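You operate a simulated robot arm through the tools that you are given. There is no shell and no other tool. Be economical: measure what you need, move in short steps, check, and stop when the job is done.

You are at the controls of a simulated robot arm. One attempt, no reset.

JOB
The left oven shows wrong tab: swap it for a blue one and start care.
Fine: green tab on the top shelf of the pan rack, drawer shut.

It is judged by the outcome, as a careful person would: the job done as asked, and still so three seconds after it is handed in. It fails if anything else is knocked over, pushed out of place, dropped, spilled or broken.

ROBOT AND FRAMES
A 7-joint arm with a two-finger parallel gripper on a trunk, on a base that drives. Base frame: it is fixed to the floor where the robot stands at the start and does not move with it; the origin is under the middle of the robot, x ahead of it, y to its left, z up. Lengths are in m, angles in rad, forces in N, time in s.
With the tool pointing down near the work surface it reaches from about 0.16 to 0.74 m from the robot's upright axis, wherever it stands. Its first joint turns from -2.897 to 2.897 rad. Places, roughly: green tab (4x4x3 cm) [0.4, 0.9, 1.3]; top shelf of the pan rack [0.4, 1, 1.3]. Payload 1.57 kg.
Tool frame: the origin (TCP) lies between the finger pads and is the grasp point; the fingertips stand 0.03 m ahead of it; z points along the fingers, y is the line along which they close. Largest opening 0.11 m; finger width 0.024, thickness 0.012; the body of the gripper, 0.048 by 0.112 m, starts 0.078 m behind the TCP.
Orientation is that of the tool frame in the base frame, as [roll, pitch, yaw] about the fixed x, y, z axes, in that order (R = Rz(yaw) Ry(pitch) Rx(roll)). With the fingers straight down and closing along the base's y, the tool's x points along the base's -x, its y along +y and its z along -z.

CONTROLS
- The arm moves only by the tool apply_moves. Its argument "motion" is a list of rows, each a list of 7 numbers: the turn, a rotation vector about the tool's x, y, z in units of 6 degrees (1.0 is 6 degrees), then the shift along the tool's x, y, z in units of 40 mm (1.0 is 40 mm), then the finger opening in m, from 0 to 0.11. In form: [[rx, ry, rz, x, y, z, fingers], ...]. A call has 1 to 8 rows; each row shifts and turns the commanded pose from where the row before left it, along the tool's axes as they then stand. A call with a number of a shift or a turn outside -1 to 1 is refused whole. A row lasts 0.2 s, in which the tool goes at most 0.05 m and 0.15 rad; a call with a longer step from one row to the next is refused whole, and so is a gripper value outside its range. A pose out of reach is approached as far as the arm can. The call stops where the force on the tool passes 90 N (or 10 N more than at its start, if that is more) or the arm is blocked; 0.2 s more then pass. Each finger travels about 0.045 m/s and halts on what it meets, pressing with about 36 N; the grip force reading is that of the motor and also rises with nothing between the fingers. The clock runs only during rows and for 0.2 s after the last one: add rows that do not move to give the fingers time. It gives the time, the measured TCP pose, the force on the tool (base axes), the opening and the grip force at its end, in the units of the frame above (readings bear some noise), with the torque about the TCP (base axes, N m) and any sound that the robot's microphone picked up.
- Cameras (640 x 400 px; columns grow to the right, rows downward): "scene" is now at [0.0149, 0.1696, 1.483]; the picture's right is [0.21, -0.98, 0.00], its down [-0.75, -0.16, -0.64] and it looks along [0.62, 0.13, -0.77] (base axes); focal length 214 px, centre (320, 200). "wrist" rides on the gripper at [0.07, 0.016, -0.141] in the tool frame; the picture's right is [-0.23, 0.97, 0.00], its down [-0.86, -0.20, -0.48] and it looks along [-0.47, -0.11, 0.88] (tool axes); focal length 222 px, centre (320, 200). There is no depth. A picture from a camera that has moved, and an enlarged one, comes with that camera's place and axes in the base frame and with its lens.
- snapshot(camera): a new picture of that camera. No time passes.
- raise_lower(by): slides the trunk up (or, below 0, down) by that many m; the arm and the scene camera ride with it, the base frame stays. It gives what a move gives, with no picture.
- roll_base(legs): drives the robot by 1 to 6 legs, each [ahead, turn to the left] in m and rad, along the robot's own axes; the way and the turn of a leg run together, so that a leg with both is an arc; at most 1.5 m and 3.142 rad a leg. The arm and the cameras ride along, it lands a little off, and it stops where it bumps. It gives what a move gives.
- head_to(pan, tilt): turns the head with the scene camera to pan (to the left, within 2.705 rad either way) and tilt (down, from -0.506 to 1.204), counted from straight ahead of the robot. It gives what a move gives.
- zoom(camera, box): a new picture of the part [left, top, right, bottom] of that camera's present view, enlarged. No time passes.
- sign_off(): hands the job in; it is judged then, once.

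Go step by step. Nothing tells you exact positions but the pictures and the camera data: compare them with the known pose of the tool, close in by small moves and look again before you grip or let go. The budget is 120 turns and 82 pictures, counting those below and the enlarged ones. Unless the task says otherwise, let go and move clear before handing in.

The tools are called by a JSON object that holds its "fn" and its "kwargs". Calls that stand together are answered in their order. apply_moves: Moves the arm, as the interface text tells. Its arguments: {"type":"object","properties":{"motion":{"type":"array","items":{"type":"array","items":{"type":"number"}}}},"required":["motion"]} The other tools are called the same way: raise_lower (by) slides the trunk up or down; roll_base (legs) drives the base; head_to (pan, tilt) turns the head that bears the scene camera; snapshot (camera) takes a picture; zoom (camera, box) takes an enlarged picture of a part of a camera's view; sign_off () hands the job in.

At the start:

```text
time_s: 0.0
tool_pos: [0.3588, 0.1937, 0.9986]
tool_rot: [-3.138, -0.004, -3.134]
contact_force: [-0.1, -0.3, -0.3]
wrist_torque: [-0.02, 0.0, 0.02]
grip_width: 0.1101
grasp_force: 0.0
trunk travel left (down, up): [-0.426, 0.164]
robot x, y, heading: [0.0026, 0.0012, -0.002]
head pan, tilt: [0.211, 0.88]
```

scene: 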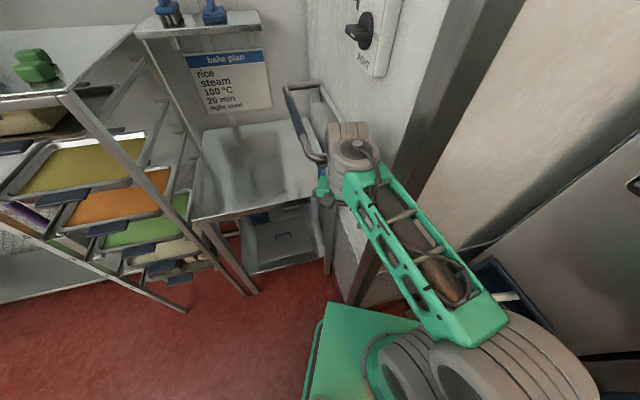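
wrist: 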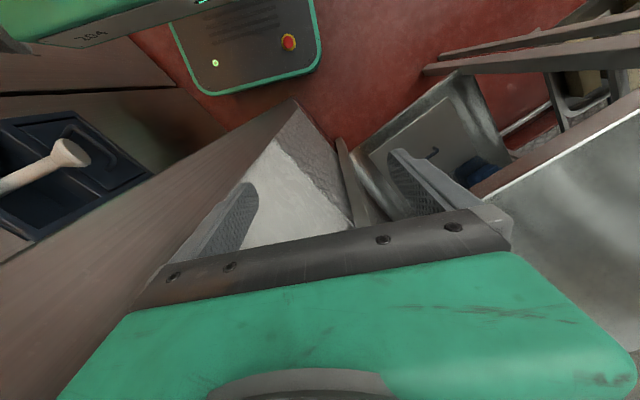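

I see the pan rack at the left with a green tab on top, a small shelf with blue tabs, a bake plan card and a knob at the wall. I need to find the left oven, its tab and the "care" control, so I look around first.

{"fn": "head_to", "kwargs": {"pan": 0.2, "tilt": 0.2}}

{"fn": "snapshot", "kwargs": {"camera": "scene"}}

{"fn": "head_to", "kwargs": {"pan": -1.0, "tilt": 0.4}}

{"fn": "snapshot", "kwargs": {"camera": "scene"}}

{"fn": "head_to", "kwargs": {"pan": 1.3, "tilt": 0.4}}

{"fn": "snapshot", "kwargs": {"camera": "scene"}}

```text
time_s: 1.1
tool_pos: [0.3586, 0.1943, 0.9987]
tool_rot: [-3.138, -0.006, -3.133]
contact_force: [0.3, -0.1, -0.5]
wrist_torque: [0.02, -0.03, 0.0]
grip_width: 0.1099
grasp_force: 0.1
trunk travel left (down, up): [-0.426, 0.164]
robot x, y, heading: [-0.0007, 0.0007, -0.003]
head pan, tilt: [0.201, 0.201]
```

```text
79 pictures are left
camera scene: at [0.0313, 0.1721, 1.5431], right [0.2, -0.98, 0.0], down [-0.2, -0.04, -0.98], along [0.96, 0.2, -0.2], focal length 214 px, centre (320, 200)
```

scene: 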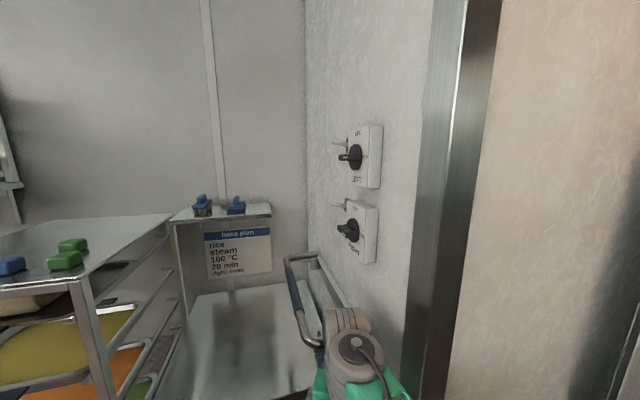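

```text
time_s: 2.5
tool_pos: [0.3577, 0.1941, 0.9978]
tool_rot: [-3.136, -0.004, -3.132]
contact_force: [-0.1, 0.1, -0.3]
wrist_torque: [0.0, -0.01, -0.01]
grip_width: 0.1099
grasp_force: 0.1
trunk travel left (down, up): [-0.426, 0.164]
robot x, y, heading: [-0.0026, 0.0025, 0.003]
head pan, tilt: [-1.0, 0.4]
```

```text
78 pictures are left
camera scene: at [-0.0099, 0.0756, 1.5244], right [-0.84, -0.54, 0.0], down [-0.21, 0.33, -0.92], along [0.5, -0.77, -0.39], focal length 214 px, centre (320, 200)
```

scene: 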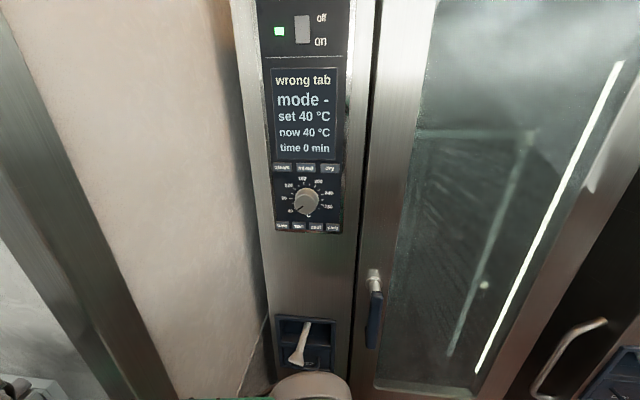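

```text
time_s: 4.6
tool_pos: [0.3587, 0.1952, 0.9972]
tool_rot: [-3.136, -0.004, -3.13]
contact_force: [0.2, -0.2, -0.2]
wrist_torque: [0.0, 0.04, -0.01]
grip_width: 0.1101
grasp_force: 0.0
trunk travel left (down, up): [-0.426, 0.164]
robot x, y, heading: [-0.001, -0.0003, 0.005]
head pan, tilt: [1.3, 0.4]
```

```text
77 pictures are left
camera scene: at [-0.0352, 0.2428, 1.5244], right [0.96, -0.27, 0.0], down [-0.1, -0.38, -0.92], along [0.25, 0.89, -0.39], focal length 214 px, centre (320, 200)
```

scene: 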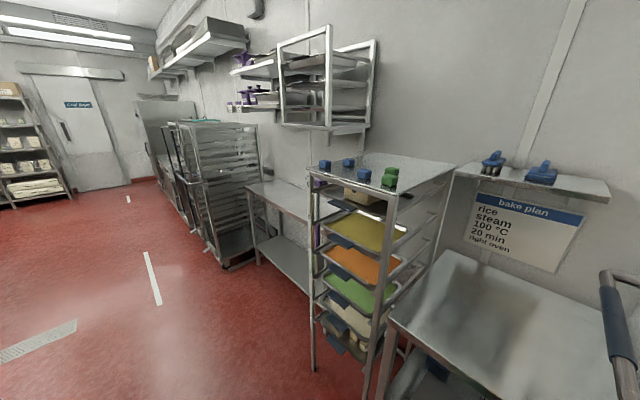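

The oven panel says "wrong tab"; a drawer with a white handle is below it. Let me look closer at the panel, both ovens, the rack top and the wall switches.

{"fn": "zoom", "kwargs": {"camera": "scene", "box": [300, 130, 460, 230]}}

{"fn": "head_to", "kwargs": {"pan": -1.0, "tilt": 0.4}}

{"fn": "zoom", "kwargs": {"camera": "scene", "box": [230, 0, 390, 100]}}

{"fn": "zoom", "kwargs": {"camera": "scene", "box": [240, 150, 368, 230]}}

{"fn": "zoom", "kwargs": {"camera": "scene", "box": [240, 300, 400, 400]}}

{"fn": "head_to", "kwargs": {"pan": -1.9, "tilt": 0.4}}

{"fn": "snapshot", "kwargs": {"camera": "scene"}}

```text
4.00 times, centred on (380, 180) of scene
camera zoom: at [-0.0352, 0.2428, 1.5244], right [0.96, -0.27, 0.0], down [-0.1, -0.38, -0.92], along [0.25, 0.89, -0.39], focal length 858 px, centre (80, 280)
```

zoom: 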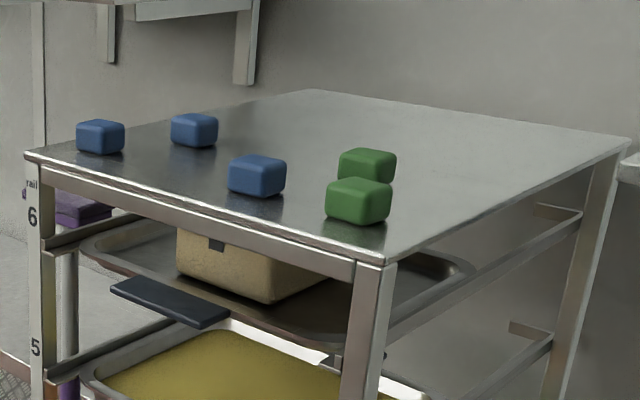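

```text
time_s: 6.7
tool_pos: [0.3575, 0.1951, 0.9974]
tool_rot: [-3.136, -0.006, -3.131]
contact_force: [-0.4, 0.4, 0.4]
wrist_torque: [0.01, 0.01, -0.01]
grip_width: 0.1099
grasp_force: 0.1
trunk travel left (down, up): [-0.426, 0.164]
robot x, y, heading: [-0.0013, 0.0018, 0.002]
head pan, tilt: [-1.0, 0.4]
```

```text
4.00 times, centred on (310, 50) of scene
camera zoom: at [-0.0099, 0.0756, 1.5244], right [-0.84, -0.54, 0.0], down [-0.21, 0.33, -0.92], along [0.5, -0.78, -0.39], focal length 858 px, centre (360, 800)
```

zoom: 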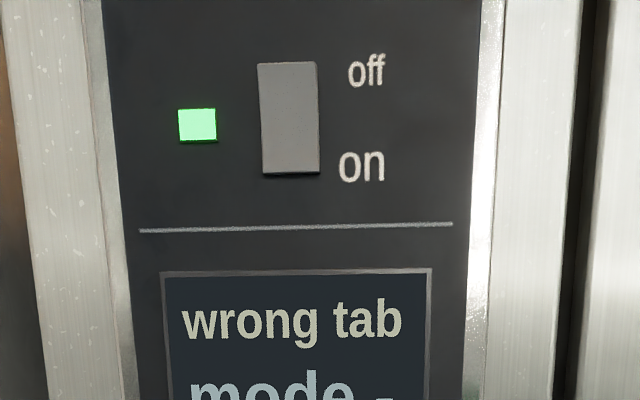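

```text
5.00 times, centred on (304, 190) of scene
camera zoom: at [-0.0099, 0.0756, 1.5244], right [-0.84, -0.54, 0.0], down [-0.21, 0.33, -0.92], along [0.5, -0.78, -0.39], focal length 1072 px, centre (400, 250)
```

zoom: 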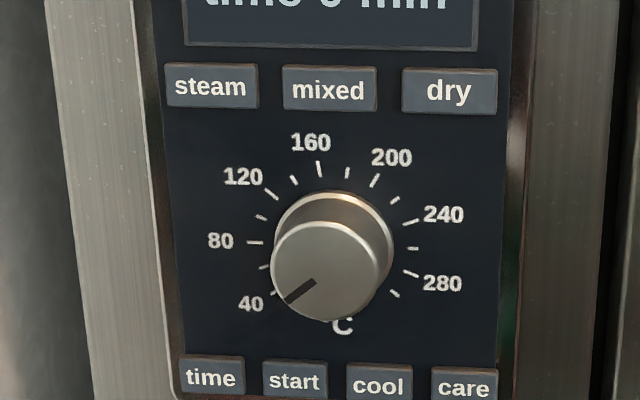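

```text
4.00 times, centred on (320, 350) of scene
camera zoom: at [-0.0099, 0.0756, 1.5244], right [-0.84, -0.54, 0.0], down [-0.21, 0.33, -0.92], along [0.5, -0.78, -0.39], focal length 858 px, centre (320, -400)
```

zoom: 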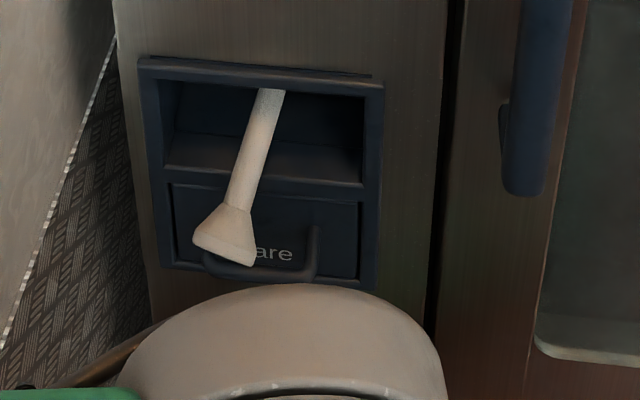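

```text
time_s: 7.9
tool_pos: [0.3586, 0.195, 0.9977]
tool_rot: [-3.137, -0.006, -3.132]
contact_force: [0.3, -0.4, 0.3]
wrist_torque: [-0.02, -0.02, -0.01]
grip_width: 0.11
grasp_force: 0.1
trunk travel left (down, up): [-0.426, 0.164]
robot x, y, heading: [-0.0034, -0.0049, -0.002]
head pan, tilt: [-1.901, 0.4]
```

```text
72 pictures are left
camera scene: at [-0.09, 0.0658, 1.5244], right [-0.95, 0.32, 0.0], down [0.13, 0.37, -0.92], along [-0.3, -0.87, -0.39], focal length 214 px, centre (320, 200)
```

scene: 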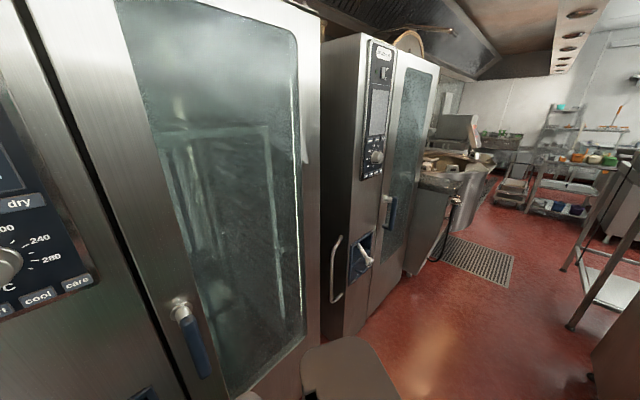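

The near oven is the left one; its "care" button is about (0.245, -0.38, 1.22), the "care" drawer about (0.34, -0.37, 0.52), below a hanging hand shower. I need more standing room, so I check the surroundings before driving.

{"fn": "head_to", "kwargs": {"pan": 0.9, "tilt": 0.9}}

{"fn": "snapshot", "kwargs": {"camera": "scene"}}

{"fn": "head_to", "kwargs": {"pan": -0.9, "tilt": 1.0}}

{"fn": "snapshot", "kwargs": {"camera": "scene"}}

{"fn": "head_to", "kwargs": {"pan": 2.5, "tilt": 0.8}}

{"fn": "snapshot", "kwargs": {"camera": "scene"}}

```text
time_s: 10.4
tool_pos: [0.3583, 0.1952, 0.9972]
tool_rot: [-3.137, -0.004, -3.13]
contact_force: [-0.4, -0.3, -0.3]
wrist_torque: [-0.02, 0.01, 0.01]
grip_width: 0.1099
grasp_force: 0.1
trunk travel left (down, up): [-0.426, 0.164]
robot x, y, heading: [-0.0024, 0.0008, 0.002]
head pan, tilt: [0.901, 0.901]
```

```text
71 pictures are left
camera scene: at [-0.0131, 0.2127, 1.4814], right [0.78, -0.62, 0.0], down [-0.49, -0.61, -0.62], along [0.39, 0.49, -0.78], focal length 214 px, centre (320, 200)
```

scene: 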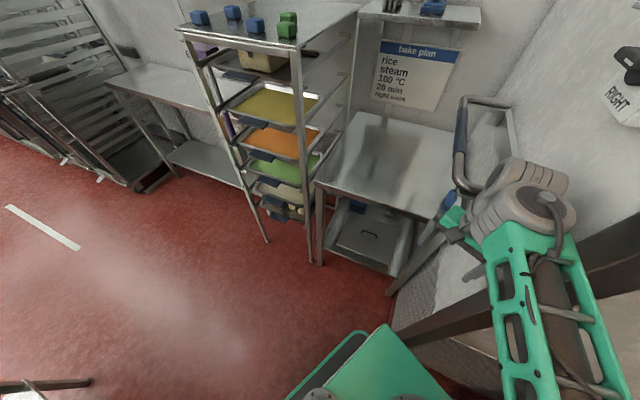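

```text
time_s: 12.2
tool_pos: [0.3577, 0.1949, 0.9968]
tool_rot: [-3.136, -0.006, -3.13]
contact_force: [0.4, -0.2, 0.2]
wrist_torque: [0.01, -0.03, 0.01]
grip_width: 0.1097
grasp_force: 0.0
trunk travel left (down, up): [-0.426, 0.164]
robot x, y, heading: [-0.0011, -0.0001, -0.0]
head pan, tilt: [-0.901, 1.0]
```

```text
70 pictures are left
camera scene: at [-0.0167, 0.0989, 1.4741], right [-0.78, -0.62, 0.0], down [-0.52, 0.66, -0.54], along [0.34, -0.42, -0.84], focal length 214 px, centre (320, 200)
```

scene: 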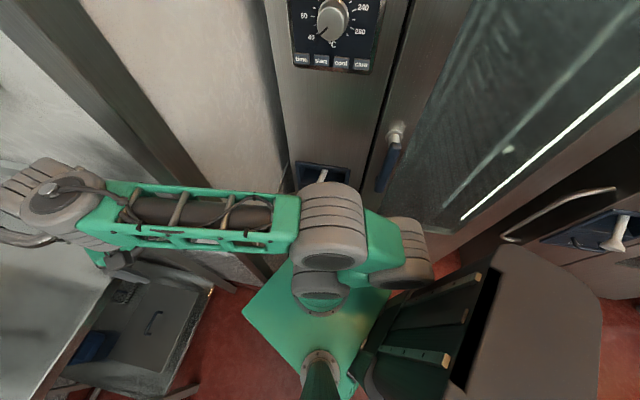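

```text
time_s: 15.1
tool_pos: [0.3587, 0.1945, 0.9975]
tool_rot: [-3.137, -0.006, -3.131]
contact_force: [0.3, 0.2, -0.7]
wrist_torque: [-0.02, 0.0, 0.01]
grip_width: 0.1098
grasp_force: 0.0
trunk travel left (down, up): [-0.426, 0.164]
robot x, y, heading: [-0.0012, 0.0008, 0.004]
head pan, tilt: [2.499, 0.799]
```

```text
69 pictures are left
camera scene: at [-0.1246, 0.2019, 1.4893], right [0.6, 0.8, 0.0], down [0.57, -0.43, -0.7], along [-0.56, 0.42, -0.72], focal length 214 px, centre (320, 200)
```

scene: 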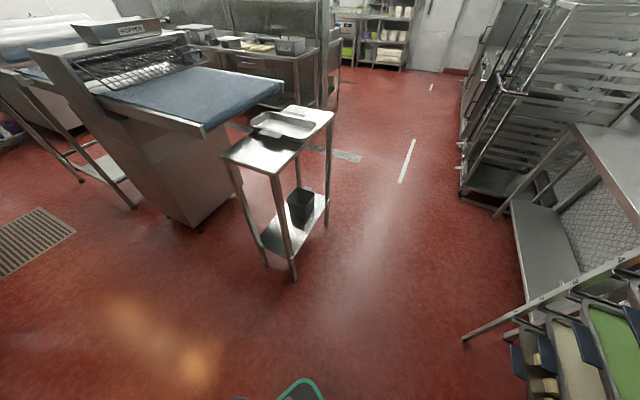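

The room is turned about 30° to my base frame: the oven faces roughly (-0.52, 0.85), so I face it at heading about -1.02. I back off on an arc to gain room and look at the drawer frontally.

{"fn": "roll_base", "kwargs": {"legs": [[-0.25, -0.5], [-0.1, -0.5]]}}

{"fn": "head_to", "kwargs": {"pan": 0.2, "tilt": 0.75}}

{"fn": "snapshot", "kwargs": {"camera": "scene"}}

{"fn": "snapshot", "kwargs": {"camera": "wrist"}}

```text
time_s: 18.3
tool_pos: [0.0462, -0.0648, 0.999]
tool_rot: [-3.138, -0.004, 2.151]
contact_force: [0.7, 0.2, 0.6]
wrist_torque: [-0.01, -0.02, 0.02]
grip_width: 0.1099
grasp_force: 0.0
trunk travel left (down, up): [-0.426, 0.164]
robot x, y, heading: [-0.3108, 0.132, -0.998]
head pan, tilt: [2.499, 0.799]
```

```text
time_s: 20.4
tool_pos: [0.0466, -0.0659, 0.9982]
tool_rot: [-3.139, -0.006, 2.153]
contact_force: [0.0, 0.4, 0.6]
wrist_torque: [0.0, 0.02, -0.02]
grip_width: 0.11
grasp_force: 0.1
trunk travel left (down, up): [-0.426, 0.164]
robot x, y, heading: [-0.313, 0.1285, -1.002]
head pan, tilt: [0.201, 0.75]
```

```text
68 pictures are left
camera scene: at [-0.1565, 0.2025, 1.4933], right [-0.72, -0.7, 0.0], down [-0.48, 0.49, -0.73], along [0.51, -0.52, -0.68], focal length 214 px, centre (320, 200)
```

scene: 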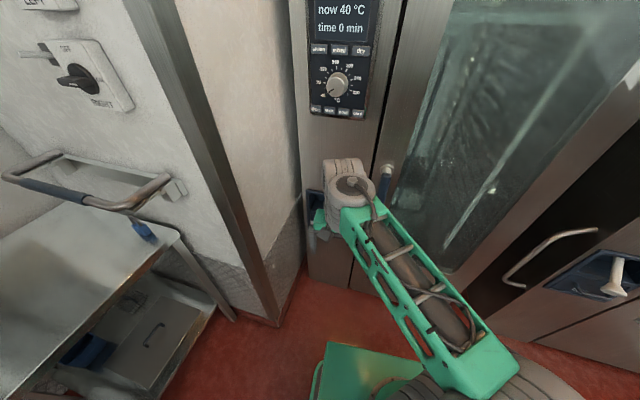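

```text
67 pictures are left
camera wrist: at [0.023, 0.0007, 1.1387], right [0.94, 0.35, -0.01], down [0.31, -0.82, 0.47], along [0.16, -0.45, -0.88], focal length 222 px, centre (320, 200)
```

wrist: 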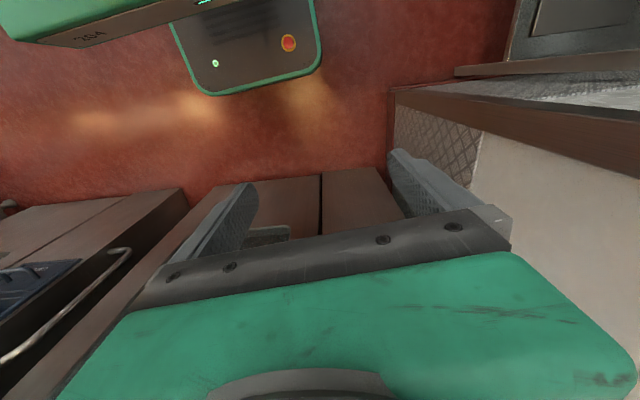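

Oven plane and care button agree across views. The wall juts out left of the oven (at about l = 0.36 along the oven), so I shift the base sideways to stand right in front of the drawer.

{"fn": "roll_base", "kwargs": {"legs": [[0, 1.3], [0.25, 0], [0, -1.35]]}}

{"fn": "head_to", "kwargs": {"pan": -0.3, "tilt": 0.85}}

{"fn": "snapshot", "kwargs": {"camera": "scene"}}

```text
time_s: 27.9
tool_pos: [0.3236, 0.1215, 0.9973]
tool_rot: [-3.135, -0.015, 2.466]
contact_force: [-4.0, 7.3, 3.3]
wrist_torque: [-0.97, -0.58, -0.01]
grip_width: 0.1099
grasp_force: 0.0
trunk travel left (down, up): [-0.426, 0.164]
robot x, y, heading: [-0.0701, 0.1997, -0.712]
head pan, tilt: [0.201, 0.75]
stopped in leg 3: the force on the tool passed its limit at 120 N (the readings are from after the stop); the commanded pose is now the measured one
```

```text
time_s: 28.8
tool_pos: [0.3236, 0.1207, 0.9967]
tool_rot: [-3.135, -0.014, 2.466]
contact_force: [-4.9, 9.8, 4.6]
wrist_torque: [-1.3, -0.65, 0.07]
grip_width: 0.11
grasp_force: 0.0
trunk travel left (down, up): [-0.426, 0.164]
robot x, y, heading: [-0.0709, 0.2037, -0.709]
head pan, tilt: [-0.3, 0.85]
```

```text
66 pictures are left
camera scene: at [0.0237, 0.2931, 1.4853], right [-0.85, -0.53, 0.0], down [-0.4, 0.64, -0.66], along [0.35, -0.56, -0.75], focal length 214 px, centre (320, 200)
```

scene: 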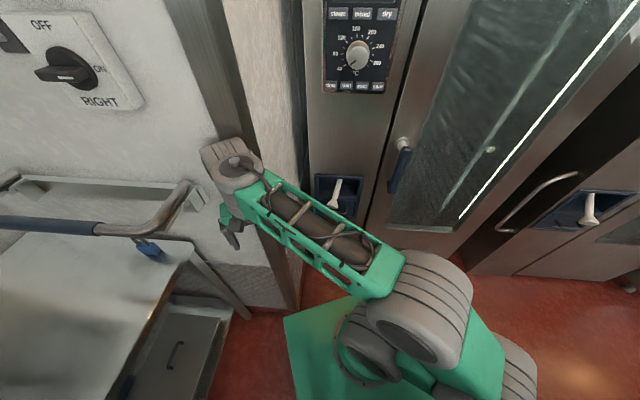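

The wrist brushed the steel post during the turn. I turn back to the left a bit, tuck the arm in, then finish the turn.

{"fn": "roll_base", "kwargs": {"legs": [[0, 0.35]]}}

{"fn": "apply_moves", "kwargs": {"motion": [[0, 0, 0, 0.6, -0.6, 0, 0.11], [0, 0, 0, 0.6, -0.6, 0, 0.11], [0, 0, 0, 0.6, -0.6, 0, 0.11], [0, 0, 0, 0.4, -0.6, 0, 0.11], [0, 0, 0, 0.2, -0.6, 0, 0.11], [0, 0, 0, 0, -0.6, 0, 0.11]]}}

{"fn": "roll_base", "kwargs": {"legs": [[0, -0.68]]}}

{"fn": "head_to", "kwargs": {"pan": 0.0, "tilt": 0.85}}

{"fn": "snapshot", "kwargs": {"camera": "scene"}}

```text
time_s: 30.3
tool_pos: [0.3294, 0.2594, 0.9974]
tool_rot: [-3.135, -0.016, 2.808]
contact_force: [0.4, -0.6, -0.7]
wrist_torque: [0.01, -0.01, -0.02]
grip_width: 0.1099
grasp_force: 0.0
trunk travel left (down, up): [-0.426, 0.164]
robot x, y, heading: [-0.0766, 0.2025, -0.363]
head pan, tilt: [-0.3, 0.85]
```

```text
time_s: 30.9
tool_pos: [0.2634, 0.2375, 0.925]
tool_rot: [-3.0, -0.213, 2.823]
contact_force: [0.2, 0.6, 0.5]
wrist_torque: [0.01, 0.03, -0.01]
grip_width: 0.1099
grasp_force: 0.0
trunk travel left (down, up): [-0.426, 0.164]
robot x, y, heading: [-0.0722, 0.205, -0.37]
head pan, tilt: [-0.3, 0.85]
stopped in row 2: the arm was blocked; the commanded pose is now the measured one
```

```text
time_s: 33.1
tool_pos: [0.2121, 0.0189, 0.9307]
tool_rot: [-3.006, -0.2, 2.144]
contact_force: [0.6, 0.1, 0.5]
wrist_torque: [-0.01, -0.02, 0.01]
grip_width: 0.1098
grasp_force: 0.1
trunk travel left (down, up): [-0.426, 0.164]
robot x, y, heading: [-0.0723, 0.2033, -1.049]
head pan, tilt: [-0.3, 0.85]
```

```text
time_s: 33.9
tool_pos: [0.2108, 0.0208, 0.9303]
tool_rot: [-3.004, -0.201, 2.15]
contact_force: [0.0, -0.1, 0.2]
wrist_torque: [0.01, -0.01, 0.01]
grip_width: 0.1097
grasp_force: 0.1
trunk travel left (down, up): [-0.426, 0.164]
robot x, y, heading: [-0.0714, 0.2053, -1.051]
head pan, tilt: [0.0, 0.85]
```

```text
65 pictures are left
camera scene: at [0.0702, 0.2633, 1.4855], right [-0.87, -0.5, 0.0], down [-0.37, 0.65, -0.66], along [0.33, -0.57, -0.75], focal length 214 px, centre (320, 200)
```

scene: 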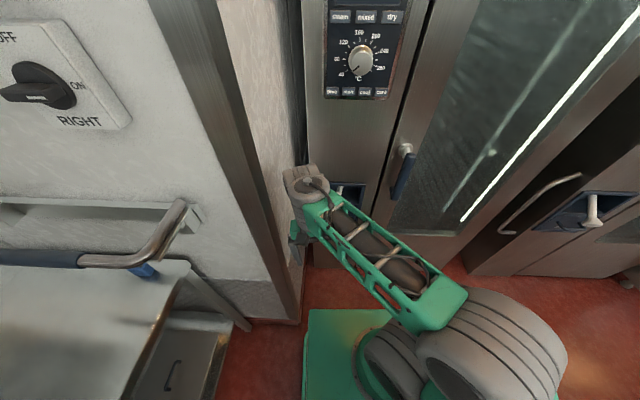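

Heading -1.05 faces the oven squarely. I lower the trunk to work at drawer height and look again.

{"fn": "raise_lower", "kwargs": {"by": -0.2}}

{"fn": "apply_moves", "kwargs": {"motion": [[0, 0, 0, 0, -0.8, 0, 0.11], [0, 0, 0, 0, -0.8, 0, 0.11], [0, 0, 0, 0, -0.8, 0, 0.11], [0, 0, 0, 0, -0.8, 0, 0.11], [0, 0, 0, 0, -0.8, 0, 0.11], [0, 0, 0, 0, -0.8, 0, 0.11]]}}

{"fn": "head_to", "kwargs": {"pan": 0.0, "tilt": 0.7}}

{"fn": "snapshot", "kwargs": {"camera": "scene"}}

{"fn": "snapshot", "kwargs": {"camera": "wrist"}}

```text
time_s: 36.1
tool_pos: [0.2138, 0.0157, 0.726]
tool_rot: [-3.0, -0.215, 2.143]
contact_force: [1.1, 0.0, -0.1]
wrist_torque: [0.02, -0.01, 0.0]
grip_width: 0.11
grasp_force: 0.1
trunk travel left (down, up): [-0.226, 0.364]
robot x, y, heading: [-0.0748, 0.2034, -1.049]
head pan, tilt: [0.0, 0.85]
```

```text
time_s: 37.5
tool_pos: [0.0541, -0.0881, 0.7564]
tool_rot: [-3.005, -0.201, 2.145]
contact_force: [-0.2, 0.6, -0.5]
wrist_torque: [-0.01, 0.01, 0.0]
grip_width: 0.11
grasp_force: 0.0
trunk travel left (down, up): [-0.226, 0.364]
robot x, y, heading: [-0.0734, 0.2029, -1.048]
head pan, tilt: [0.0, 0.85]
```

```text
time_s: 38.2
tool_pos: [0.0558, -0.0882, 0.7562]
tool_rot: [-3.006, -0.2, 2.146]
contact_force: [0.1, 0.8, 1.1]
wrist_torque: [-0.01, -0.01, -0.03]
grip_width: 0.1099
grasp_force: 0.1
trunk travel left (down, up): [-0.226, 0.364]
robot x, y, heading: [-0.0761, 0.201, -1.048]
head pan, tilt: [0.0, 0.7]
```

```text
64 pictures are left
camera scene: at [0.0735, 0.2575, 1.2975], right [-0.87, -0.5, 0.0], down [-0.32, 0.56, -0.76], along [0.38, -0.66, -0.64], focal length 214 px, centre (320, 200)
```

scene: 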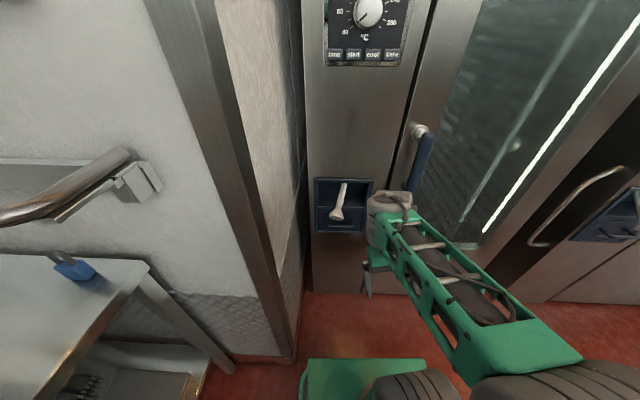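

```text
63 pictures are left
camera wrist: at [0.0627, -0.0345, 0.905], right [0.92, 0.36, -0.17], down [0.4, -0.86, 0.32], along [-0.04, -0.36, -0.93], focal length 222 px, centre (320, 200)
```

wrist: 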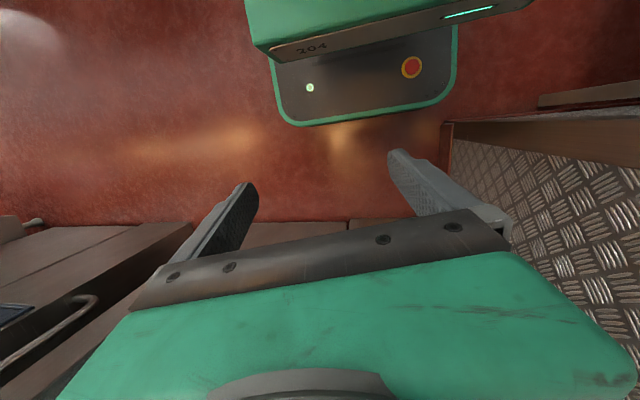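

{"fn": "zoom", "kwargs": {"camera": "scene", "box": [296, 165, 392, 245]}}

```text
5.00 times, centred on (344, 205) of scene
camera zoom: at [0.0735, 0.2575, 1.2975], right [-0.87, -0.5, 0.0], down [-0.32, 0.56, -0.76], along [0.38, -0.66, -0.64], focal length 1072 px, centre (200, 175)
```

zoom: 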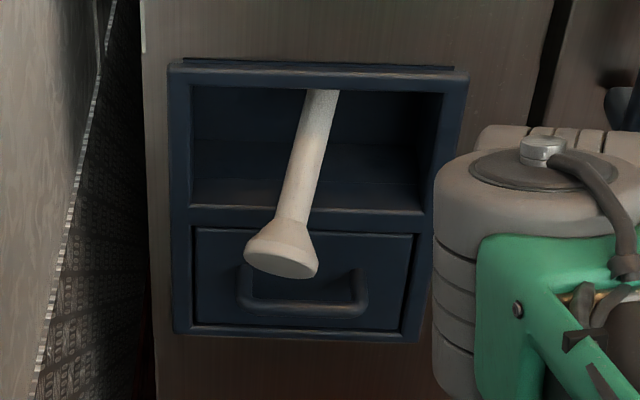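

The drawer's U-handle sits at about z 0.675 just under the shower head (bottom z 0.72), so I'll grip its bar with a horizontal tool, fingers closing vertically. First straighten the tool and move forward, then rotate it to horizontal.

{"fn": "apply_moves", "kwargs": {"motion": [[-0.65, -0.95, 0.25, 0, 0, 0, 0.11], [-0.65, -0.95, 0.25, 0, 0, 0, 0.11], [0, 0, 0, -0.8, 0, 0, 0.08], [0, 0, 0, -0.8, 0, 0, 0.06], [-0.8, -0.8, 0.8, 0, 0, 0, 0.05], [-0.8, -0.8, 0.8, 0, 0, 0, 0.04], [-0.8, -0.8, 0.8, 0, 0, 0, 0.04], [-0.8, -0.8, 0.8, 0, 0, 0, 0.04]]}}

{"fn": "apply_moves", "kwargs": {"motion": [[-0.8, -0.8, 0.8, 0, 0, 0, 0.04], [-0.8, -0.8, 0.8, 0, 0, 0, 0.04], [-0.8, -0.8, 0.8, 0, 0, 0, 0.04], [-0.8, -0.8, 0.8, 0, 0, 0, 0.04]]}}

```text
time_s: 40.0
tool_pos: [0.0868, -0.1446, 0.7566]
tool_rot: [2.748, 0.268, 1.711]
contact_force: [-0.6, 0.6, 0.1]
wrist_torque: [0.02, -0.06, -0.02]
grip_width: 0.0403
grasp_force: 0.1
trunk travel left (down, up): [-0.226, 0.364]
robot x, y, heading: [-0.0718, 0.2046, -1.052]
head pan, tilt: [0.0, 0.7]
```

```text
time_s: 41.0
tool_pos: [0.0861, -0.145, 0.7569]
tool_rot: [2.256, 0.34, 1.222]
contact_force: [0.1, -1.3, 0.0]
wrist_torque: [0.0, -0.01, 0.02]
grip_width: 0.04
grasp_force: 0.0
trunk travel left (down, up): [-0.226, 0.364]
robot x, y, heading: [-0.076, 0.2021, -1.052]
head pan, tilt: [0.0, 0.7]
```

{"fn": "apply_moves", "kwargs": {"motion": [[-0.8, -0.8, 0.8, 0, 0, 0, 0.04], [-0.8, -0.8, 0.8, 0, 0, 0, 0.04], [-0.8, -0.8, 0.8, 0, 0, 0, 0.04], [-0.8, -0.8, 0.8, 0, 0, 0, 0.04], [-0.8, -0.8, 0.8, 0, 0, 0, 0.04], [-0.8, -0.8, 0.8, 0, 0, 0, 0.04], [-0.34, -0.34, 0.34, 0, 0, 0, 0.04]]}}

{"fn": "snapshot", "kwargs": {"camera": "wrist"}}

{"fn": "snapshot", "kwargs": {"camera": "scene"}}

```text
time_s: 42.2
tool_pos: [0.0446, -0.179, 0.8134]
tool_rot: [1.749, 0.393, 0.708]
contact_force: [0.3, -0.5, 0.3]
wrist_torque: [0.05, 0.03, -0.05]
grip_width: 0.0399
grasp_force: 0.1
out of reach, approached as far as the arm can: row 5
trunk travel left (down, up): [-0.226, 0.364]
robot x, y, heading: [-0.0707, 0.2016, -1.049]
head pan, tilt: [0.0, 0.7]
stopped in row 5: the arm was blocked; the commanded pose is now the measured one
```

```text
61 pictures are left
camera wrist: at [0.0182, -0.0233, 0.824], right [0.23, -0.03, 0.97], down [-0.96, -0.16, 0.22], along [0.14, -0.99, -0.06], focal length 222 px, centre (320, 200)
```

wrist: 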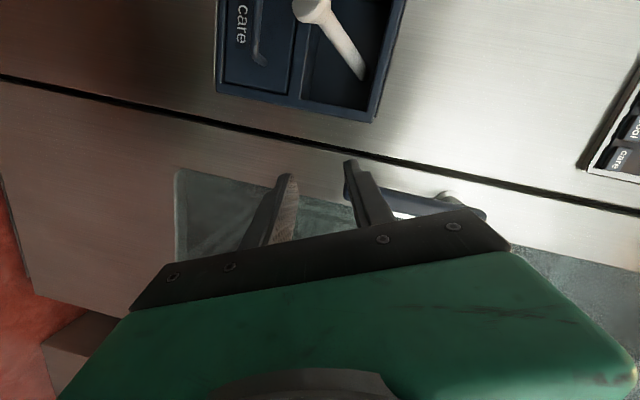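

```text
60 pictures are left
camera scene: at [0.0741, 0.2578, 1.2975], right [-0.87, -0.5, 0.0], down [-0.32, 0.56, -0.77], along [0.38, -0.66, -0.64], focal length 214 px, centre (320, 200)
```

scene: 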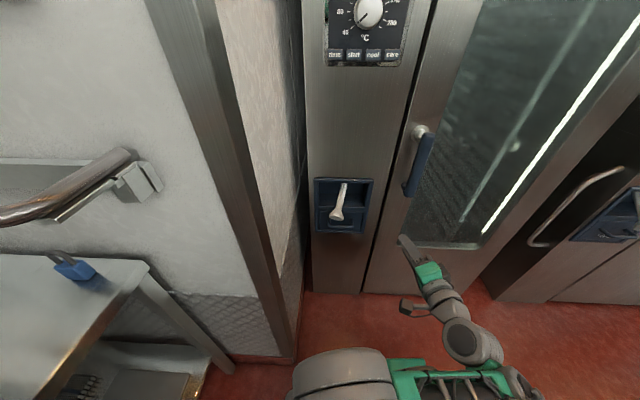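

The tool is too close in for that wrist pose; I extend it toward the staging point in front of the handle, then finish the rotation.

{"fn": "apply_moves", "kwargs": {"motion": [[0, 0, 0, 0.75, -0.21, 0.58, 0.04], [0, 0, 0, 0.75, -0.21, 0.58, 0.04], [0, 0, 0, 0.75, -0.21, 0.58, 0.04], [0, 0, 0, 0.75, -0.21, 0.58, 0.04], [0, 0, 0, 0.75, -0.21, 0.58, 0.04], [0, 0, 0, 0.75, -0.21, 0.5, 0.04]]}}

{"fn": "apply_moves", "kwargs": {"motion": [[-0.33, -0.35, 0.97, 0, 0, 0, 0.04], [-0.33, -0.35, 0.97, 0, 0, 0, 0.04], [-0.33, -0.35, 0.97, 0, 0, 0, 0.04], [-0.33, -0.35, 0.97, 0, 0, 0, 0.04]]}}

{"fn": "snapshot", "kwargs": {"camera": "wrist"}}

{"fn": "snapshot", "kwargs": {"camera": "scene"}}

```text
time_s: 42.8
tool_pos: [-0.0063, -0.2171, 0.7924]
tool_rot: [1.718, 0.461, 0.403]
contact_force: [0.2, -0.4, -0.7]
wrist_torque: [-0.01, -0.01, 0.01]
grip_width: 0.0399
grasp_force: 0.1
trunk travel left (down, up): [-0.226, 0.364]
robot x, y, heading: [-0.0702, 0.2007, -1.049]
head pan, tilt: [0.0, 0.7]
stopped in row 3: the arm was blocked; the commanded pose is now the measured one
```

```text
time_s: 43.8
tool_pos: [-0.0129, -0.2255, 0.8104]
tool_rot: [1.5, 0.106, 0.23]
contact_force: [0.2, 0.1, -0.5]
wrist_torque: [-0.01, 0.05, 0.0]
grip_width: 0.0403
grasp_force: 0.1
trunk travel left (down, up): [-0.226, 0.364]
robot x, y, heading: [-0.0707, 0.2031, -1.046]
head pan, tilt: [0.0, 0.7]
```

```text
59 pictures are left
camera wrist: at [0.0245, -0.0716, 0.8085], right [-0.14, 0.04, 0.99], down [-0.96, 0.25, -0.14], along [-0.25, -0.97, 0.0], focal length 222 px, centre (320, 200)
```

wrist: 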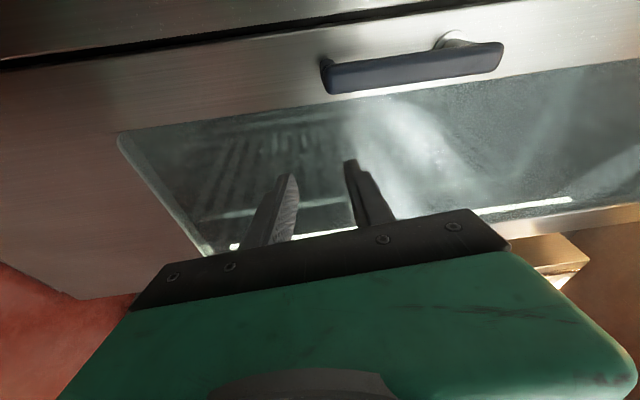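

```text
58 pictures are left
camera scene: at [0.0736, 0.2575, 1.2975], right [-0.87, -0.5, 0.0], down [-0.32, 0.56, -0.77], along [0.38, -0.66, -0.64], focal length 214 px, centre (320, 200)
```

scene: 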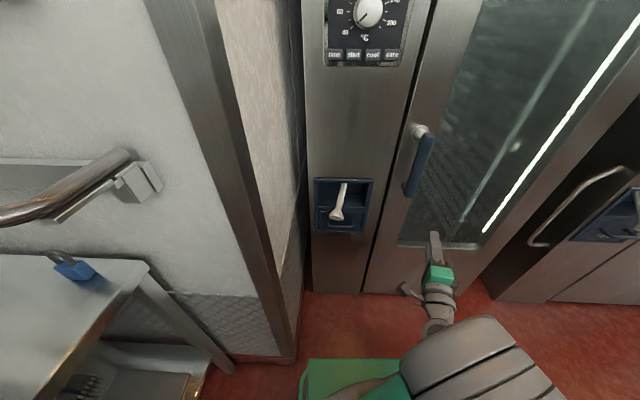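

The arm is cramped at this distance. I back the base by 0.12 m and then bring the tool left, in small steps.

{"fn": "roll_base", "kwargs": {"legs": [[-0.12, 0]]}}

{"fn": "apply_moves", "kwargs": {"motion": [[0, 0, 0, 0.5, 0, 0.8, 0.04], [0, 0, 0, 0.5, 0, 0.8, 0.04], [0, 0, 0, 0.9, -0.2, 0.5, 0.04], [0, 0, 0, 0.9, -0.2, 0.5, 0.04]]}}

```text
time_s: 45.0
tool_pos: [-0.0725, -0.1236, 0.8085]
tool_rot: [1.505, 0.106, 0.229]
contact_force: [-0.4, -0.4, 0.0]
wrist_torque: [-0.01, 0.02, 0.02]
grip_width: 0.0399
grasp_force: 0.1
trunk travel left (down, up): [-0.226, 0.364]
robot x, y, heading: [-0.1323, 0.3049, -1.046]
head pan, tilt: [0.0, 0.7]
```

```text
time_s: 46.0
tool_pos: [0.0584, -0.1998, 0.7891]
tool_rot: [1.501, 0.103, 0.229]
contact_force: [-0.6, 0.7, 0.5]
wrist_torque: [0.03, 0.03, 0.02]
grip_width: 0.0403
grasp_force: 0.0
trunk travel left (down, up): [-0.226, 0.364]
robot x, y, heading: [-0.136, 0.3059, -1.054]
head pan, tilt: [0.0, 0.7]
```

{"fn": "apply_moves", "kwargs": {"motion": [[0.22, 0.94, 0.33, 0, 0, 0, 0.04], [0.22, 0.94, 0.33, 0, 0, 0, 0.04], [0.22, 0.94, 0.33, 0, 0, 0, 0.04], [0, 0, 0, 0.9, -0.7, 0.35, 0.04], [0, 0, 0, 0.9, -0.7, 0.35, 0.04], [0, 0, 0, 0.9, -0.7, 0.35, 0.04], [0, 0, 0, 0.9, -0.7, 0.35, 0.04]]}}

{"fn": "snapshot", "kwargs": {"camera": "wrist"}}

{"fn": "zoom", "kwargs": {"camera": "scene", "box": [256, 160, 416, 260]}}

```text
time_s: 47.6
tool_pos: [0.2105, -0.1742, 0.6752]
tool_rot: [1.587, 0.007, 0.527]
contact_force: [-1.0, -0.3, 0.5]
wrist_torque: [0.01, 0.04, 0.0]
grip_width: 0.04
grasp_force: 0.0
trunk travel left (down, up): [-0.226, 0.364]
robot x, y, heading: [-0.1306, 0.3077, -1.047]
head pan, tilt: [0.0, 0.7]
```

```text
57 pictures are left
camera wrist: at [0.2003, -0.0171, 0.6925], right [-0.18, -0.12, 0.98], down [-0.98, -0.01, -0.18], along [0.04, -0.99, -0.12], focal length 222 px, centre (320, 200)
```

wrist: 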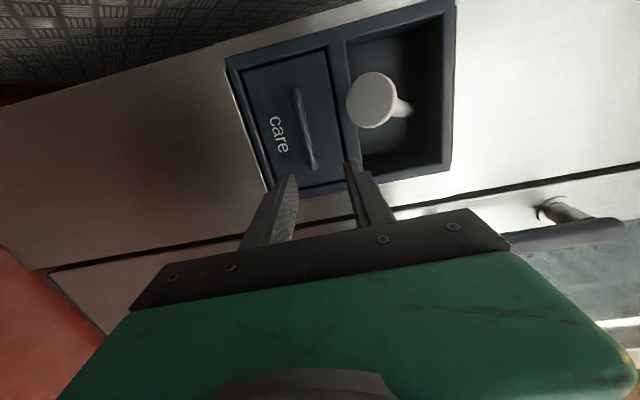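

```text
4.00 times, centred on (336, 210) of scene
camera zoom: at [0.0135, 0.3614, 1.2976], right [-0.87, -0.5, 0.0], down [-0.32, 0.56, -0.77], along [0.38, -0.66, -0.64], focal length 858 px, centre (256, 160)
```

zoom: 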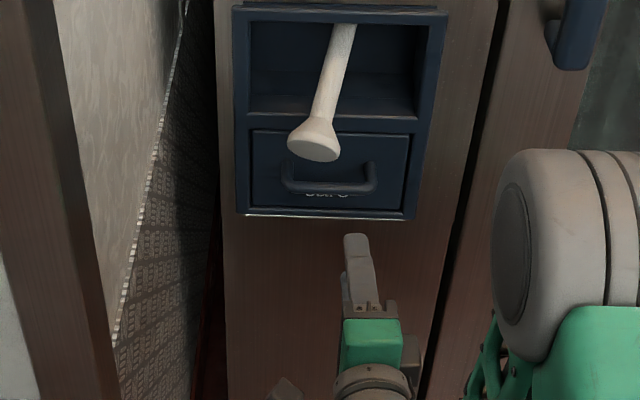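

Well aligned. The bar is about N -0.405, z 0.657; I drop 1.8 cm and close in most of the way, then look.

{"fn": "apply_moves", "kwargs": {"motion": [[0, 0, 0, 0.25, -0.45, 0.3, 0.04], [0, 0, 0, 0, 0, 0.9, 0.04], [0, 0, 0, 0, 0, 0.9, 0.04], [0, 0, 0, 0, 0, 0.6, 0.04]]}}

{"fn": "snapshot", "kwargs": {"camera": "wrist"}}

{"fn": "zoom", "kwargs": {"camera": "scene", "box": [288, 160, 384, 220]}}

```text
time_s: 48.6
tool_pos: [0.2404, -0.2065, 0.6302]
tool_rot: [1.59, 0.007, 0.528]
contact_force: [-0.8, -0.6, 0.6]
wrist_torque: [-0.03, 0.03, 0.0]
grip_width: 0.0401
grasp_force: 0.1
out of reach, approached as far as the arm can: row 2, 3, 4
trunk travel left (down, up): [-0.226, 0.364]
robot x, y, heading: [-0.1352, 0.3067, -1.046]
head pan, tilt: [0.0, 0.7]
```

```text
55 pictures are left
camera wrist: at [0.2309, -0.0499, 0.649], right [-0.18, -0.13, 0.98], down [-0.98, -0.01, -0.18], along [0.04, -0.99, -0.12], focal length 222 px, centre (320, 200)
```

wrist: 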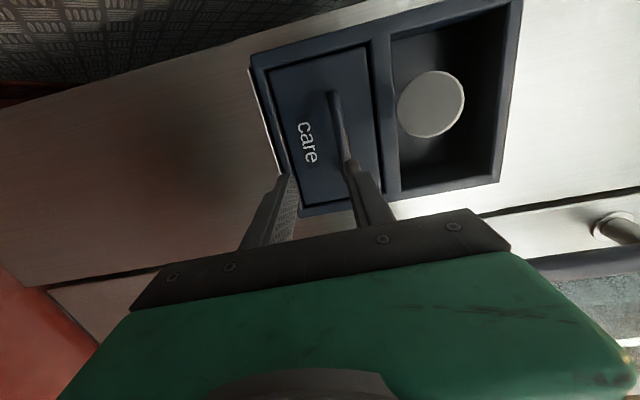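

```text
6.67 times, centred on (336, 190) of scene
camera zoom: at [0.014, 0.361, 1.2975], right [-0.87, -0.5, 0.0], down [-0.32, 0.56, -0.76], along [0.38, -0.66, -0.64], focal length 1430 px, centre (213, 267)
```

zoom: 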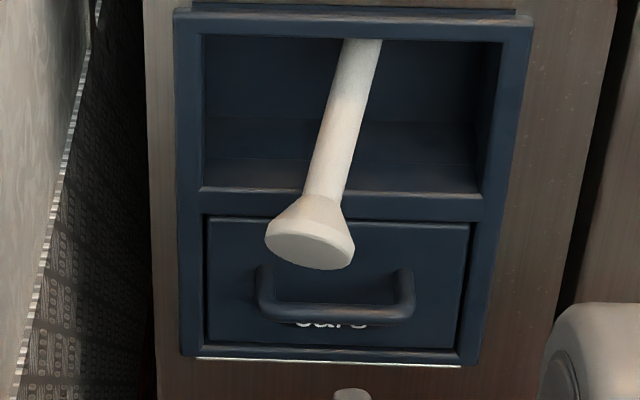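

The reach ran out at this stand; I pull back a little, then drive the base a few cm forward.

{"fn": "apply_moves", "kwargs": {"motion": [[0, 0, 0, 0, 0, -0.9, 0.04], [0, 0, 0, 0, 0, -0.9, 0.04], [0, 0, 0, 0, 0, -0.6, 0.04]]}}

{"fn": "roll_base", "kwargs": {"legs": [[0.08, 0]]}}

```text
time_s: 49.4
tool_pos: [0.193, -0.1225, 0.6334]
tool_rot: [1.59, 0.006, 0.527]
contact_force: [0.7, 0.4, 0.7]
wrist_torque: [0.01, -0.03, 0.03]
grip_width: 0.0399
grasp_force: 0.0
trunk travel left (down, up): [-0.226, 0.364]
robot x, y, heading: [-0.1332, 0.3053, -1.051]
head pan, tilt: [0.0, 0.7]
```

```text
time_s: 50.5
tool_pos: [0.2336, -0.1918, 0.6324]
tool_rot: [1.59, 0.008, 0.528]
contact_force: [-0.8, -0.1, -0.1]
wrist_torque: [0.02, 0.01, 0.0]
grip_width: 0.0399
grasp_force: 0.0
trunk travel left (down, up): [-0.226, 0.364]
robot x, y, heading: [-0.0932, 0.2378, -1.045]
head pan, tilt: [0.0, 0.7]
```

{"fn": "apply_moves", "kwargs": {"motion": [[0, 0, 0, 0.1, 0.64, 0, 0.04], [0, 0, 0, 0, 0, 0.9, 0.04], [0, 0, 0, 0, 0, 0.8, 0.04]]}}

{"fn": "snapshot", "kwargs": {"camera": "wrist"}}

{"fn": "zoom", "kwargs": {"camera": "scene", "box": [288, 160, 384, 220]}}

```text
time_s: 51.3
tool_pos: [0.2715, -0.2477, 0.6569]
tool_rot: [1.589, 0.008, 0.53]
contact_force: [0.1, -0.5, 0.1]
wrist_torque: [0.07, -0.01, 0.01]
grip_width: 0.0401
grasp_force: 0.1
trunk travel left (down, up): [-0.226, 0.364]
robot x, y, heading: [-0.0913, 0.2383, -1.049]
head pan, tilt: [0.0, 0.7]
```

```text
53 pictures are left
camera wrist: at [0.2601, -0.0918, 0.6747], right [-0.18, -0.13, 0.98], down [-0.98, -0.02, -0.18], along [0.04, -0.99, -0.12], focal length 222 px, centre (320, 200)
```

wrist: 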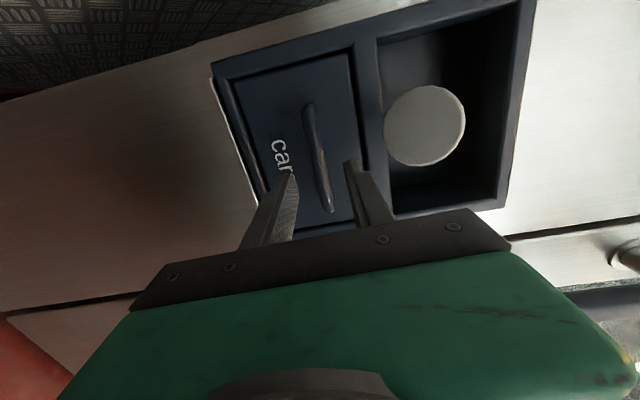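

```text
6.67 times, centred on (336, 190) of scene
camera zoom: at [0.0535, 0.2924, 1.2976], right [-0.87, -0.5, 0.0], down [-0.32, 0.56, -0.77], along [0.38, -0.66, -0.64], focal length 1430 px, centre (213, 267)
```

zoom: 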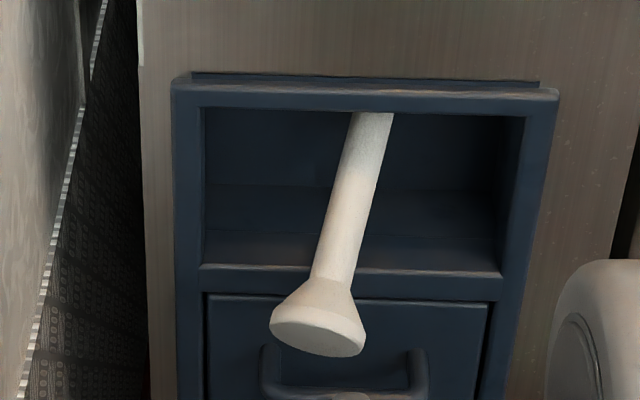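

The fingers straddle the bar. Advance 5 cm and close.

{"fn": "apply_moves", "kwargs": {"motion": [[0, 0, 0, 0, 0, 0.7, 0.04], [0, 0, 0, 0, 0, 0.5, 0.04], [0, 0, 0, 0, 0, 0, 0.0], [0, 0, 0, 0, 0, 0, 0.0], [0, 0, 0, 0, 0, 0, 0.0], [0, 0, 0, 0, 0, 0, 0.0]]}}

{"fn": "snapshot", "kwargs": {"camera": "wrist"}}

```text
time_s: 52.7
tool_pos: [0.2789, -0.2625, 0.6534]
tool_rot: [1.591, 0.007, 0.529]
contact_force: [-0.7, 0.9, 0.7]
wrist_torque: [0.0, 0.03, -0.03]
grip_width: 0.0
grasp_force: 21.3
out of reach, approached as far as the arm can: row 1, 2
trunk travel left (down, up): [-0.226, 0.364]
robot x, y, heading: [-0.0923, 0.2365, -1.048]
head pan, tilt: [0.0, 0.7]
```

```text
51 pictures are left
camera wrist: at [0.2687, -0.1063, 0.6731], right [-0.18, -0.13, 0.98], down [-0.98, -0.02, -0.18], along [0.04, -0.99, -0.12], focal length 222 px, centre (320, 200)
```

wrist: 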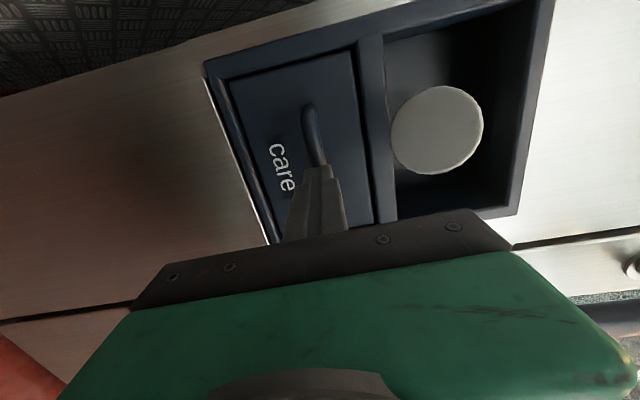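

Reach again ran out and the fingers closed in front of the bar. Open, back slightly, drive the base 7 cm forward, and retry.

{"fn": "apply_moves", "kwargs": {"motion": [[0, 0, 0, 0, 0, -0.9, 0.04], [0, 0, 0, 0, 0, -0.9, 0.04], [0, 0, 0, 0, 0, -0.4, 0.04]]}}

{"fn": "roll_base", "kwargs": {"legs": [[0.08, 0]]}}

{"fn": "snapshot", "kwargs": {"camera": "wrist"}}

```text
time_s: 53.5
tool_pos: [0.2347, -0.1877, 0.6566]
tool_rot: [1.59, 0.008, 0.529]
contact_force: [0.1, 0.0, 0.4]
wrist_torque: [-0.01, 0.01, -0.01]
grip_width: 0.0398
grasp_force: 0.1
trunk travel left (down, up): [-0.226, 0.364]
robot x, y, heading: [-0.0937, 0.2358, -1.052]
head pan, tilt: [0.0, 0.7]
```

```text
time_s: 54.5
tool_pos: [0.2729, -0.2567, 0.6561]
tool_rot: [1.59, 0.008, 0.528]
contact_force: [0.2, -0.3, 0.5]
wrist_torque: [-0.02, -0.02, 0.0]
grip_width: 0.0398
grasp_force: 0.1
trunk travel left (down, up): [-0.226, 0.364]
robot x, y, heading: [-0.0515, 0.1728, -1.047]
head pan, tilt: [0.0, 0.7]
```

```text
50 pictures are left
camera wrist: at [0.2639, -0.0997, 0.6757], right [-0.18, -0.13, 0.98], down [-0.98, -0.01, -0.18], along [0.04, -0.99, -0.12], focal length 222 px, centre (320, 200)
```

wrist: 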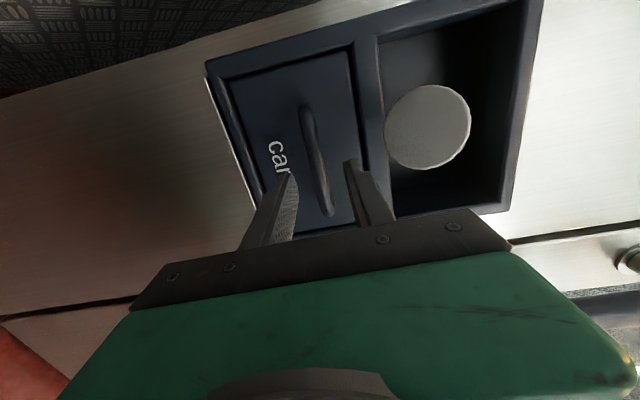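

{"fn": "apply_moves", "kwargs": {"motion": [[0, 0, 0, 0, 0, 0.6, 0.04], [0, 0, 0, 0, 0, 0.55, 0.04], [0, 0, 0, 0, 0, 0, 0.0], [0, 0, 0, 0, 0, 0, 0.0], [0, 0, 0, 0, 0, 0, 0.0], [0, 0, 0, 0, 0, 0, 0.0]]}}

{"fn": "snapshot", "kwargs": {"camera": "wrist"}}

```text
time_s: 56.0
tool_pos: [0.2974, -0.2966, 0.6549]
tool_rot: [1.592, 0.007, 0.53]
contact_force: [-0.9, 0.5, -11.7]
wrist_torque: [0.27, -0.44, 0.1]
grip_width: 0.0138
grasp_force: 30.5
trunk travel left (down, up): [-0.226, 0.364]
robot x, y, heading: [-0.0537, 0.1677, -1.051]
head pan, tilt: [0.0, 0.7]
```

```text
49 pictures are left
camera wrist: at [0.2874, -0.1398, 0.6737], right [-0.18, -0.13, 0.98], down [-0.98, -0.01, -0.18], along [0.04, -0.99, -0.13], focal length 222 px, centre (320, 200)
```

wrist: 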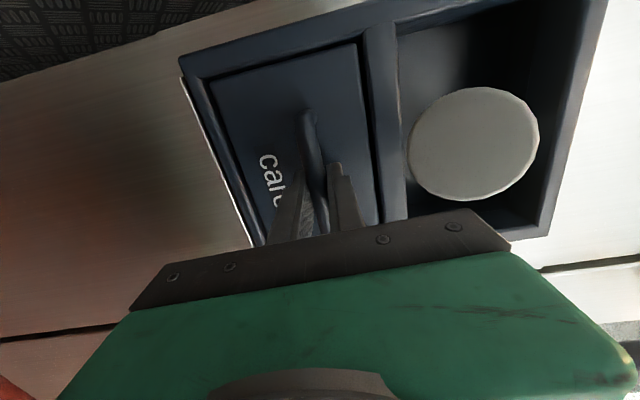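

The bar is gripped (13.8 mm). Pull the drawer out slowly.

{"fn": "apply_moves", "kwargs": {"motion": [[0, 0, 0, 0, 0, -0.4, 0.0], [0, 0, 0, 0, 0, -0.5, 0.0], [0, 0, 0, 0, 0, -0.5, 0.0], [0, 0, 0, 0, 0, -0.5, 0.0], [0, 0, 0, 0, 0, -0.5, 0.0]]}}

{"fn": "snapshot", "kwargs": {"camera": "wrist"}}

{"fn": "zoom", "kwargs": {"camera": "scene", "box": [256, 160, 416, 260]}}

```text
time_s: 57.1
tool_pos: [0.2508, -0.2142, 0.6542]
tool_rot: [1.6, 0.011, 0.534]
contact_force: [23.4, 12.8, -30.9]
wrist_torque: [0.3, -0.53, 0.08]
grip_width: 0.014
grasp_force: 30.3
trunk travel left (down, up): [-0.226, 0.364]
robot x, y, heading: [-0.055, 0.1671, -1.05]
head pan, tilt: [0.0, 0.7]
```

```text
48 pictures are left
camera wrist: at [0.2398, -0.0564, 0.6744], right [-0.17, -0.13, 0.98], down [-0.98, -0.02, -0.18], along [0.04, -0.99, -0.13], focal length 222 px, centre (320, 200)
```

wrist: 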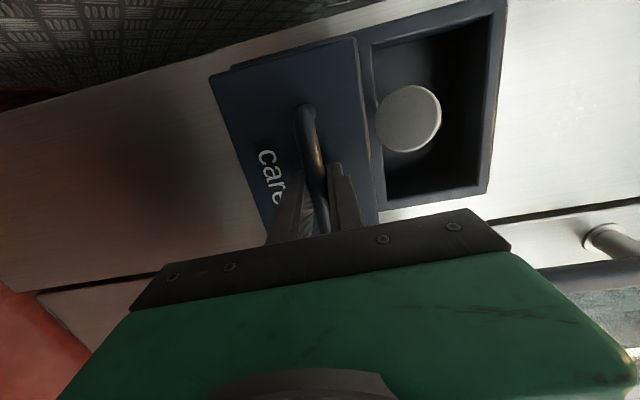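

```text
4.00 times, centred on (336, 210) of scene
camera zoom: at [0.0962, 0.2223, 1.297], right [-0.87, -0.5, 0.0], down [-0.32, 0.56, -0.76], along [0.38, -0.66, -0.65], focal length 858 px, centre (256, 160)
```

zoom: 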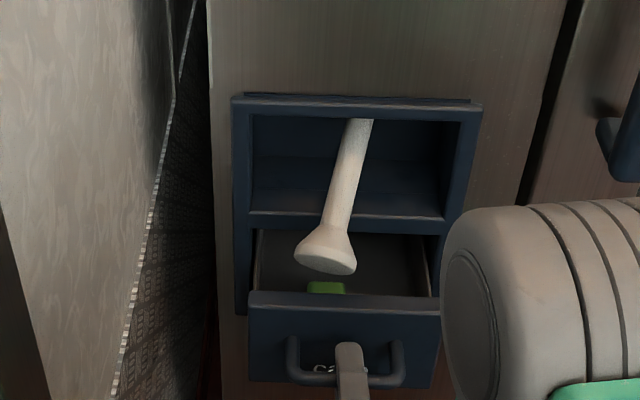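

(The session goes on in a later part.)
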